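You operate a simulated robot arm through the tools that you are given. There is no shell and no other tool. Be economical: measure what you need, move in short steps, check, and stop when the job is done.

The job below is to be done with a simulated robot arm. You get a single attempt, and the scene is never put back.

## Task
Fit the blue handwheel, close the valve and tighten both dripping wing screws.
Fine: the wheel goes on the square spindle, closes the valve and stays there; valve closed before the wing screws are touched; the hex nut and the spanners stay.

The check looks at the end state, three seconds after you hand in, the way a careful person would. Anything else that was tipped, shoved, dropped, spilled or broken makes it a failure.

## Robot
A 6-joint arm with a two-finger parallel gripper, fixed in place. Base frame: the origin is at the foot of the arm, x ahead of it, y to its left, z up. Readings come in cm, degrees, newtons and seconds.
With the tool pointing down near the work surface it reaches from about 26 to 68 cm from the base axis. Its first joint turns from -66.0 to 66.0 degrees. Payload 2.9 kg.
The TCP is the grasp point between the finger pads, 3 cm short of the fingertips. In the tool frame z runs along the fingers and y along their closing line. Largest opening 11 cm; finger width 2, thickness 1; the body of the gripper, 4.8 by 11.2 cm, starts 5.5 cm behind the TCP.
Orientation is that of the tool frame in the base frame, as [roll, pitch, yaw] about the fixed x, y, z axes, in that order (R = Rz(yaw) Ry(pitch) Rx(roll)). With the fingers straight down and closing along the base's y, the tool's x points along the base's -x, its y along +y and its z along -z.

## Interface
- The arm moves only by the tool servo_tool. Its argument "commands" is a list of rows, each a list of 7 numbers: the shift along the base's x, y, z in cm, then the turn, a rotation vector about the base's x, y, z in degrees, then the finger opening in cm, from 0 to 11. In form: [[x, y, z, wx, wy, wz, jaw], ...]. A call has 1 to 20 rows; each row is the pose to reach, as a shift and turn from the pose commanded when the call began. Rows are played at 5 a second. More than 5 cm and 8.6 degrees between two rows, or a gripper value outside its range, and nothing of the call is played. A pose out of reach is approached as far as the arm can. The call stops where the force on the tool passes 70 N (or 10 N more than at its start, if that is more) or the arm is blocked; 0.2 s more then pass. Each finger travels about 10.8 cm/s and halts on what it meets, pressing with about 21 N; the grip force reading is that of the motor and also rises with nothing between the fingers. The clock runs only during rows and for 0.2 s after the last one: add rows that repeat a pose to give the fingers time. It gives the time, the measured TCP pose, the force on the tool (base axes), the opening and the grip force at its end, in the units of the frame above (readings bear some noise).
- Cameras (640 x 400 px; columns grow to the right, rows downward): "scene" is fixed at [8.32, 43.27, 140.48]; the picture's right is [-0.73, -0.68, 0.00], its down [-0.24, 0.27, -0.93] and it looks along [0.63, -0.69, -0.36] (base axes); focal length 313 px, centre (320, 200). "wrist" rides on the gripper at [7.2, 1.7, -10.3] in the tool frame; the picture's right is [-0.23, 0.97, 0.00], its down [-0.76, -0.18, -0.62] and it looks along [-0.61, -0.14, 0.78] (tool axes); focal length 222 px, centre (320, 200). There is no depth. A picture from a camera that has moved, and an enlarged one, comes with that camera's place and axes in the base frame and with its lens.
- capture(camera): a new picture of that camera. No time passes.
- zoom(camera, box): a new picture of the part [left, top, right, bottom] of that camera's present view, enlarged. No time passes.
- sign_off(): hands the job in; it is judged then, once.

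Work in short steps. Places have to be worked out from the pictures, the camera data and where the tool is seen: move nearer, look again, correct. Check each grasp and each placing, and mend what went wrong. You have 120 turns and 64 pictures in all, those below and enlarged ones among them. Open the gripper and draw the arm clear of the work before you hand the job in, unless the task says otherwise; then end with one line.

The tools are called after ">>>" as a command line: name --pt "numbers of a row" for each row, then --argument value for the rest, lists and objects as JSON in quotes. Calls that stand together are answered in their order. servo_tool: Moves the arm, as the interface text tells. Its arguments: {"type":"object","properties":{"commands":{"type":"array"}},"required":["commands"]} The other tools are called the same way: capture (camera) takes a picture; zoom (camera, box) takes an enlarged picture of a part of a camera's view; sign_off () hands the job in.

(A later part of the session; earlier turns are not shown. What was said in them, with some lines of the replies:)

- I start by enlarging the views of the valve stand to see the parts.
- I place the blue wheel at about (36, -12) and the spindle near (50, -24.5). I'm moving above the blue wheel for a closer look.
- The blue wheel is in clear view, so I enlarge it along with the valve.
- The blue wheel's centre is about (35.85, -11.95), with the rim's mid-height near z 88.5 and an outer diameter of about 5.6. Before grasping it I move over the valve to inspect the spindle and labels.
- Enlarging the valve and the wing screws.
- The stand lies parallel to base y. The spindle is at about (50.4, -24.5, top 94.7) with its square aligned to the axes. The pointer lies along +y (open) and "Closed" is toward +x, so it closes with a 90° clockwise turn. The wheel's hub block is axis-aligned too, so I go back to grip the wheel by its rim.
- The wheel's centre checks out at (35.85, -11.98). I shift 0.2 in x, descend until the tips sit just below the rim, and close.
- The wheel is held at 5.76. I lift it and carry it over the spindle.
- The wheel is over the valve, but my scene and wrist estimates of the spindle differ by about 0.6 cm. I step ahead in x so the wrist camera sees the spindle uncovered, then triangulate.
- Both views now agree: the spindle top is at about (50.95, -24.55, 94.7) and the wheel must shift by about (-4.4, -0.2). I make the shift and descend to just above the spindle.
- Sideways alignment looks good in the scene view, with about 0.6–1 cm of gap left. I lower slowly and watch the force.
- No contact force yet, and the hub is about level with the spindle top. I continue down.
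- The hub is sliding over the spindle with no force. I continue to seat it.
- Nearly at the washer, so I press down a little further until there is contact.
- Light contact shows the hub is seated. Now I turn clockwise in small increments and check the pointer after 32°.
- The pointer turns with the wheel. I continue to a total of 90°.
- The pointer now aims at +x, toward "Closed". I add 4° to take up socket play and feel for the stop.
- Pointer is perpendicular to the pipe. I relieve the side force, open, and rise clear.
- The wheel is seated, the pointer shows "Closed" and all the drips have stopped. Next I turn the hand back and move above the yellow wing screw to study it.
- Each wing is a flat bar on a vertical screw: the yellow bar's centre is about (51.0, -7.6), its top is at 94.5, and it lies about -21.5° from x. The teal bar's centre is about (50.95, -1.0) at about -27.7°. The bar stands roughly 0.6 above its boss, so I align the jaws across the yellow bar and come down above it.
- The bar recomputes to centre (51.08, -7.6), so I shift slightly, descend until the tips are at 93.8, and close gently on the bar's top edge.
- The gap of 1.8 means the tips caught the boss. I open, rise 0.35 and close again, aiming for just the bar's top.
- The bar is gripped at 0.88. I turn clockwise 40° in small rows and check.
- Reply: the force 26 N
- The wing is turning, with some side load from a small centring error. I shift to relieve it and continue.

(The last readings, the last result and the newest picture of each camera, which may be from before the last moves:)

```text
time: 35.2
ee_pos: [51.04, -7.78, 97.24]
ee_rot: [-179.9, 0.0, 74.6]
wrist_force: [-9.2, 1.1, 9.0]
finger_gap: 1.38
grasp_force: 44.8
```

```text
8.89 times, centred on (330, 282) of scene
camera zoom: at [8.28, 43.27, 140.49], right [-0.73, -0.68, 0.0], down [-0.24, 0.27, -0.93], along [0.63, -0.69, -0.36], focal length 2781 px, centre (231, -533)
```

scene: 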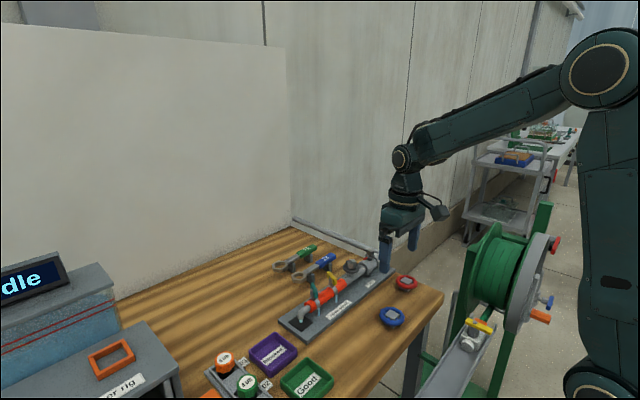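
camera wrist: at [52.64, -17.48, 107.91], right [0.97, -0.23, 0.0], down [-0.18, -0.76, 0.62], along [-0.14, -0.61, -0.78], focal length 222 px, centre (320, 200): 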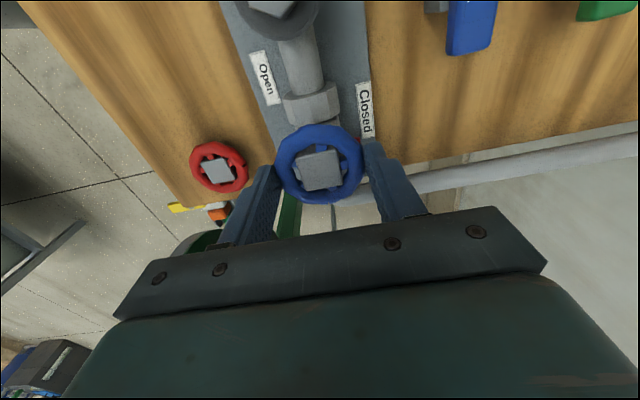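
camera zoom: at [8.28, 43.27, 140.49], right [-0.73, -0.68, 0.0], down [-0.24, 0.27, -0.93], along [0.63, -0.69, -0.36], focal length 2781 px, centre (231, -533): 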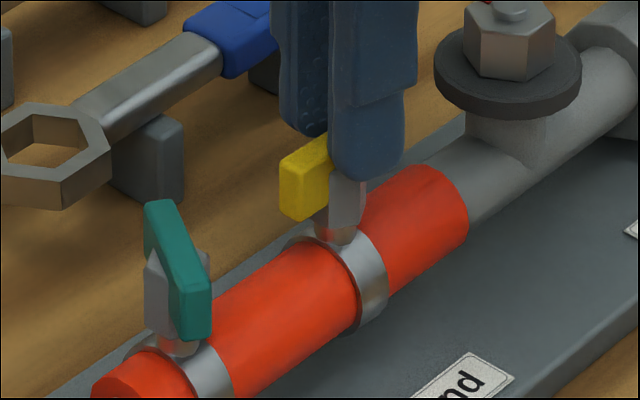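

The gap opened to 1.38, so the bar met its stop lying along the pipe while the jaws twisted on. I turn back about 14°, open and rise.

>>> servo_tool --pt "0 0 0 0 0 4 0.5" --pt "0 0 0 0 0 8 0.5" --pt "0 0 0 0 0 12 0.5" --pt "0 0 0 0 0 12 0.5" --pt "0 0 0 0 0 12 2" --pt "0 0 0 0 0 12 4" --pt "0 0 0 0 0 12 4" --pt "0 0 3 0 0 12 4" --pt "0 0 7 0 0 12 4" --pt "0 0 7 0 0 12 4"

>>> zoom --camera "scene" --box '[305, 260, 355, 305]'

>>> capture --camera "wrist"

```text
time: 37.4
ee_pos: [51.04, -7.93, 104.42]
ee_rot: [-180.0, 0.0, 86.5]
wrist_force: [0.1, 0.7, -0.5]
finger_gap: 3.99
grasp_force: 0.0
```

```text
8.89 times, centred on (330, 282) of scene
camera zoom: at [8.32, 43.27, 140.48], right [-0.73, -0.68, 0.0], down [-0.24, 0.27, -0.93], along [0.63, -0.69, -0.36], focal length 2781 px, centre (231, -533)
```

zoom: 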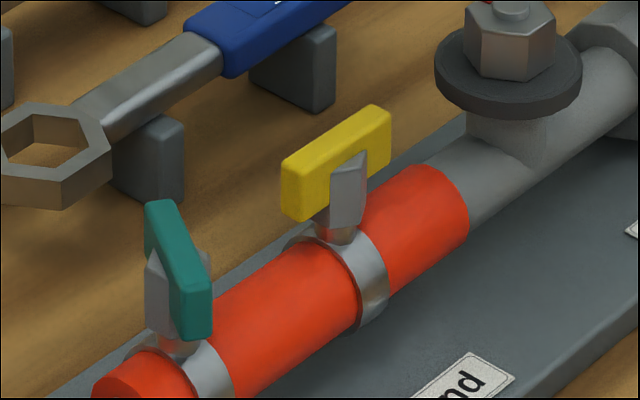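

```text
18 pictures are left
camera wrist: at [53.14, -0.87, 114.7], right [0.96, -0.29, 0.0], down [-0.22, -0.75, 0.62], along [-0.18, -0.6, -0.78], focal length 222 px, centre (320, 200)
```

wrist: 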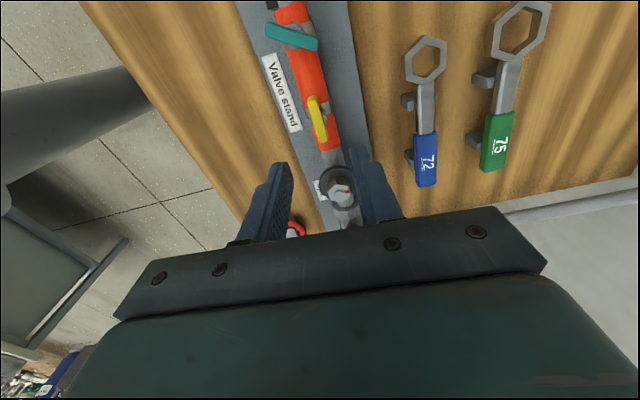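

Yellow lies along the pipe, tight. Next I turn back and move above the teal wing (about (50.95, -1.05), -27.7°).

>>> servo_tool --pt "0 0.7 0 0 0 8 4" --pt "0 1.4 0 0 0 16 4" --pt "0 2.1 0 0 0 24 4" --pt "0 2.8 0 0 0 32 4" --pt "0 3.6 0 0 0 40 4" --pt "0 4.4 0 0 0 48 4" --pt "0 5.2 0 0 0 56 4" --pt "0 6 0 0 0 62 4" --pt "0 6.7 0 0 0 65.8 4" --pt "0 6.7 -3 0 0 65.8 4" --pt "0 6.7 -6 0 0 65.8 4" --pt "0 6.7 -6 0 0 65.8 4"

>>> zoom --camera "wrist" --box '[220, 80, 420, 205]'

>>> zoom --camera "scene" --box '[295, 260, 345, 305]'

```text
time: 40.0
ee_pos: [50.93, -1.17, 98.23]
ee_rot: [-180.0, 0.0, 152.4]
wrist_force: [0.1, 0.0, -0.6]
finger_gap: 3.98
grasp_force: 0.0
```

```text
3.20 times, centred on (320, 142) of wrist
camera zoom: at [45.26, 3.64, 108.54], right [0.65, 0.76, 0.0], down [0.59, -0.51, 0.62], along [0.47, -0.41, -0.78], focal length 711 px, centre (320, 384)
```

zoom: 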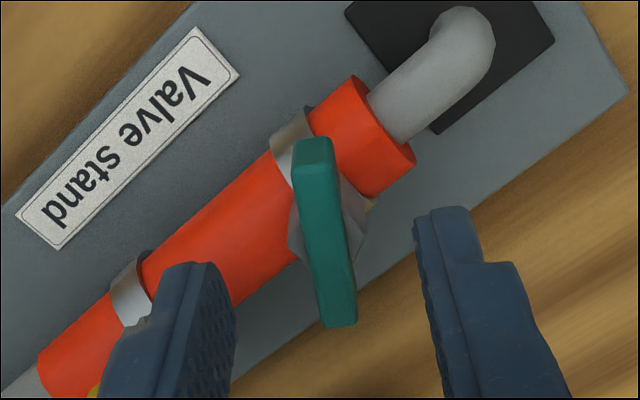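

```text
8.89 times, centred on (320, 282) of scene
camera zoom: at [8.32, 43.27, 140.48], right [-0.73, -0.68, 0.0], down [-0.24, 0.27, -0.93], along [0.63, -0.69, -0.36], focal length 2781 px, centre (320, -533)
```

zoom: 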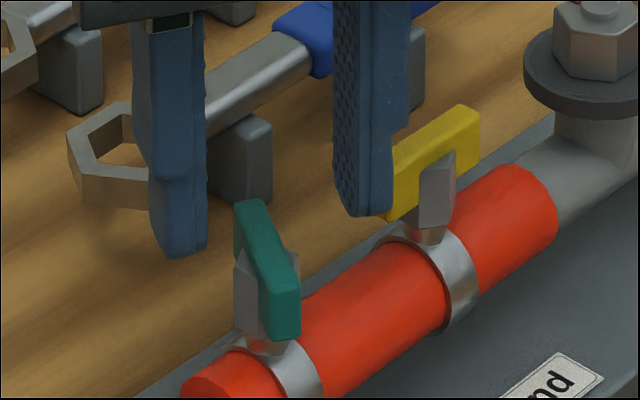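

The teal bar recomputes to centre (51.0, -1.15) at about -32°. I adjust the angle, lower to the same height that worked for yellow, and close.

>>> servo_tool --pt "0.12 0 -0.4 0 0 -4.3 3.5" --pt "0.12 0 -0.95 0 0 -4.3 3.5" --pt "0.12 0 -0.95 0 0 -4.3 2.5" --pt "0.12 0 -0.95 0 0 -4.3 1.5" --pt "0.12 0 -0.95 0 0 -4.3 0.5" --pt "0.12 0 -0.95 0 0 -4.3 0.5"

>>> zoom --camera "scene" --box '[295, 260, 345, 305]'

```text
time: 41.4
ee_pos: [51.27, -1.05, 97.3]
ee_rot: [180.0, 0.0, 148.0]
wrist_force: [-2.1, -2.0, 0.1]
finger_gap: 0.85
grasp_force: 45.3
```

```text
8.89 times, centred on (320, 282) of scene
camera zoom: at [8.32, 43.26, 140.49], right [-0.73, -0.68, 0.0], down [-0.24, 0.27, -0.93], along [0.63, -0.69, -0.36], focal length 2781 px, centre (320, -533)
```

zoom: 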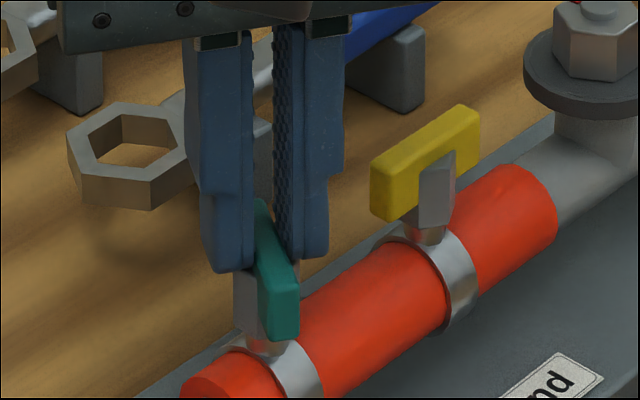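

Gripped at 0.85. I turn clockwise 32° first, easing toward the true axis.

>>> servo_tool --pt "0 0 0 0 0 -4 0.5" --pt "-0.05 -0.05 0 0 0 -8 0.5" --pt "-0.05 -0.05 0 0 0 -12 0.5" --pt "-0.1 -0.1 0 0 0 -16 0.5" --pt "-0.1 -0.1 0 0 0 -20 0.5" --pt "-0.1 -0.1 0 0 0 -24 0.5" --pt "-0.1 -0.1 0 0 0 -28 0.5" --pt "-0.1 -0.1 0 0 0 -32 0.5" --pt "-0.1 -0.1 0 0 0 -32 0.5"

```text
time: 43.4
ee_pos: [50.93, -1.23, 97.26]
ee_rot: [-180.0, 0.1, 116.0]
wrist_force: [16.3, -3.6, -28.9]
finger_gap: 0.9
grasp_force: 45.3
```

A side and downward pull has built up, so I relax position by small amounts and look.

>>> servo_tool --pt "0.08 0 -0.05 0 0 0 0.5" --pt "0.1 0 -0.08 0 0 0 0.5" --pt "0.1 0 -0.08 0 0 0 0.5"

>>> zoom --camera "scene" --box '[295, 260, 345, 305]'

```text
time: 44.2
ee_pos: [51.09, -1.23, 97.23]
ee_rot: [-179.8, -0.1, 115.9]
wrist_force: [-1.9, 0.3, -17.2]
finger_gap: 0.87
grasp_force: 45.2
```

```text
8.89 times, centred on (320, 282) of scene
camera zoom: at [8.34, 43.27, 140.48], right [-0.73, -0.68, 0.0], down [-0.24, 0.27, -0.93], along [0.63, -0.69, -0.36], focal length 2781 px, centre (320, -533)
```

zoom: 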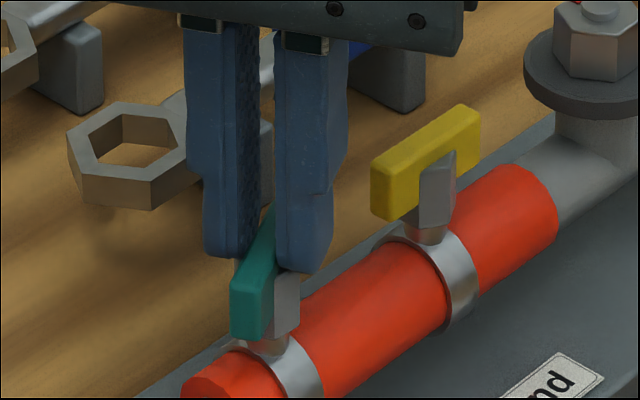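

The wing follows and the side force is gone. I continue clockwise until the stop shows as a widening gap.

>>> servo_tool --pt "0 0 -0.05 0 0 -4 0.5" --pt "0 0 -0.08 0 0 -8 0.5" --pt "0 0 -0.08 0 0 -12 0.5" --pt "0 0 -0.08 0 0 -16 0.5" --pt "0 0 -0.08 0 0 -20 0.5" --pt "0 0 -0.08 0 0 -24 0.5" --pt "0 0 -0.08 0 0 -24 0.5"

```text
time: 45.8
ee_pos: [51.06, -1.23, 97.28]
ee_rot: [-179.9, -0.1, 91.8]
wrist_force: [-22.3, -5.6, 14.2]
finger_gap: 0.85
grasp_force: 44.7
```

Nearly along the pipe, gap still closed. I ease in x and go about 12° more to feel the stop.

>>> servo_tool --pt "-0.08 0 0.05 0 0 0 0.5" --pt "-0.1 0 0.05 0 0 -4 0.5" --pt "-0.1 0 0.05 0 0 -8 0.5" --pt "-0.1 0 0.05 0 0 -12 0.5" --pt "-0.1 0 0.05 0 0 -12 0.5"

>>> zoom --camera "scene" --box '[295, 260, 345, 305]'

```text
time: 47.0
ee_pos: [51.05, -1.12, 97.18]
ee_rot: [-179.8, 0.0, 80.0]
wrist_force: [-15.5, -4.1, 5.3]
finger_gap: 1.18
grasp_force: 45.3
```

```text
8.89 times, centred on (320, 282) of scene
camera zoom: at [8.27, 43.25, 140.49], right [-0.73, -0.68, 0.0], down [-0.24, 0.27, -0.93], along [0.63, -0.69, -0.36], focal length 2781 px, centre (320, -533)
```

zoom: 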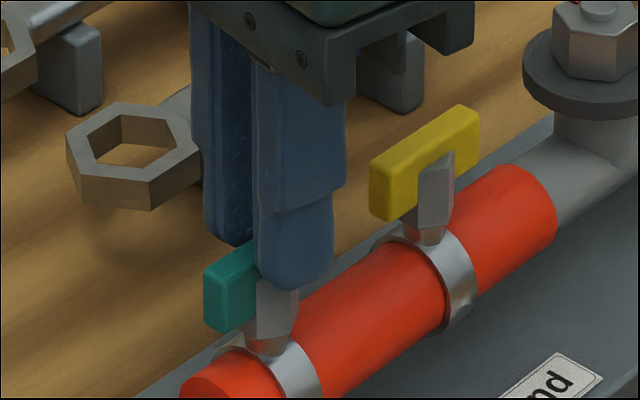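

The gap widened to 1.18: the stop is reached with the bar along the pipe. I turn back, open, and rise clear.

>>> servo_tool --pt "0 0 0 0 0 4 0.5" --pt "0 0 0 0 0 8 0.5" --pt "0 0 0 0 0 8 0.5" --pt "0 0 0 0 0 8 2" --pt "0 0 0 0 0 8 4" --pt "0 0 0 0 0 8 4" --pt "0 0 3 0 0 8 4" --pt "0 0 7 0 0 8 4" --pt "-2 0 11 0 0 12 4" --pt "-6 0 15 0 0 16 4" --pt "-10 0 18 0 0 20 4" --pt "-10 0 18 0 0 20 4"

>>> capture --camera "scene"

>>> zoom --camera "scene" --box '[265, 230, 425, 340]'

```text
refused: row 10 steps farther than a row can; nothing moved
```

```text
12 pictures are left
```

scene: 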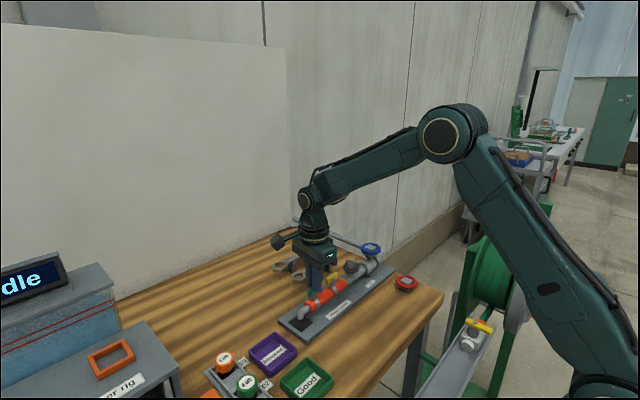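

```text
3.64 times, centred on (345, 285) of scene
camera zoom: at [8.27, 43.25, 140.49], right [-0.73, -0.68, 0.0], down [-0.24, 0.27, -0.93], along [0.63, -0.69, -0.36], focal length 1138 px, centre (229, -109)
```

zoom: 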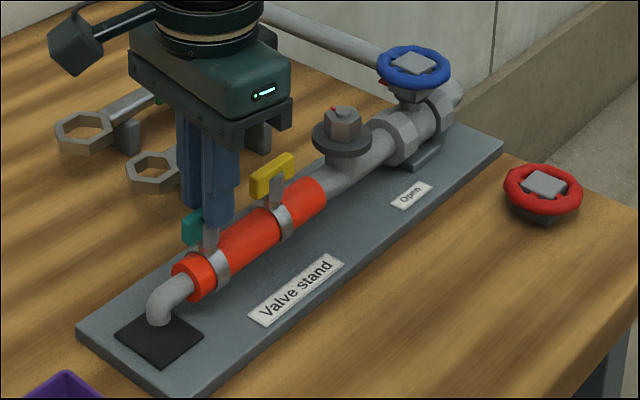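

That call was refused because one step was too large, so I resend it with smaller steps.

>>> servo_tool --pt "0 0 0 0 0 4 0.5" --pt "0 0 0 0 0 8 0.5" --pt "0 0 0 0 0 8 0.5" --pt "0 0 0 0 0 8 2" --pt "0 0 0 0 0 8 4" --pt "0 0 0 0 0 8 4" --pt "0 0 3 0 0 8 4" --pt "0 0 6 0 0 8 4" --pt "0 0 10 0 0 12 4" --pt "-3 0 13 0 0 16 4" --pt "-6 0 16 0 0 20 4" --pt "-9 0 18 0 0 20 4" --pt "-9 0 18 0 0 20 4"

>>> zoom --camera "scene" --box '[265, 230, 425, 340]'

>>> zoom --camera "scene" --box '[345, 225, 395, 275]'

```text
time: 49.8
ee_pos: [41.96, -1.23, 115.22]
ee_rot: [180.0, 0.0, 99.9]
wrist_force: [-0.6, 0.0, 0.8]
finger_gap: 4.01
grasp_force: 0.1
```

```text
3.64 times, centred on (345, 285) of scene
camera zoom: at [8.32, 43.27, 140.48], right [-0.73, -0.68, 0.0], down [-0.24, 0.27, -0.93], along [0.63, -0.69, -0.36], focal length 1138 px, centre (229, -109)
```

zoom: 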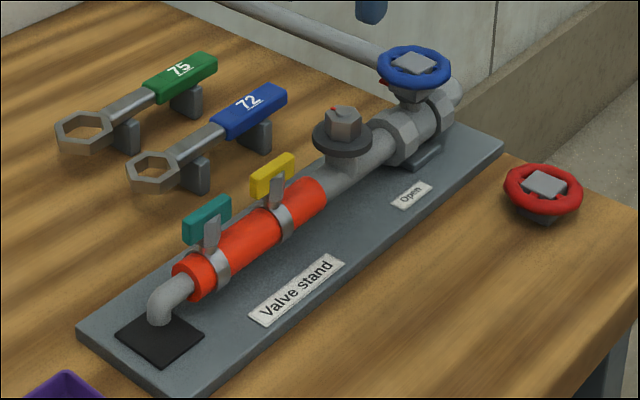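

```text
8.00 times, centred on (370, 250) of scene
camera zoom: at [8.32, 43.27, 140.48], right [-0.73, -0.68, 0.0], down [-0.24, 0.27, -0.93], along [0.63, -0.69, -0.36], focal length 2503 px, centre (-80, -200)
```

zoom: 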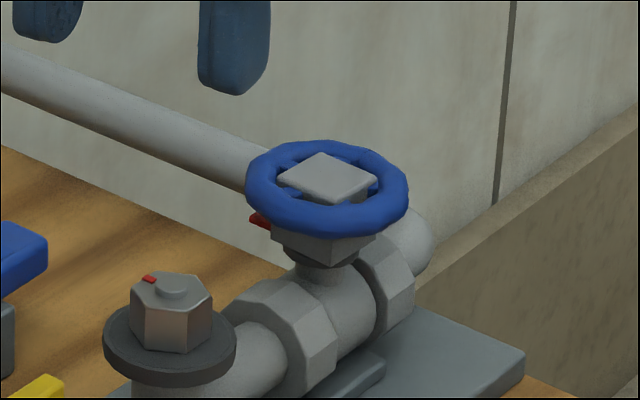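

Both wings lie along the pipe, the wheel is seated with the pointer at "Closed", the drips have stopped, nothing else has moved, and the arm is clear. I hand in.

>>> sign_off

```text
The job is handed in.
```

The blue wheel is fitted on the square spindle and the valve is closed. Both wing screws were then tightened to their stops, and the hex nut and spanners were left where they were.
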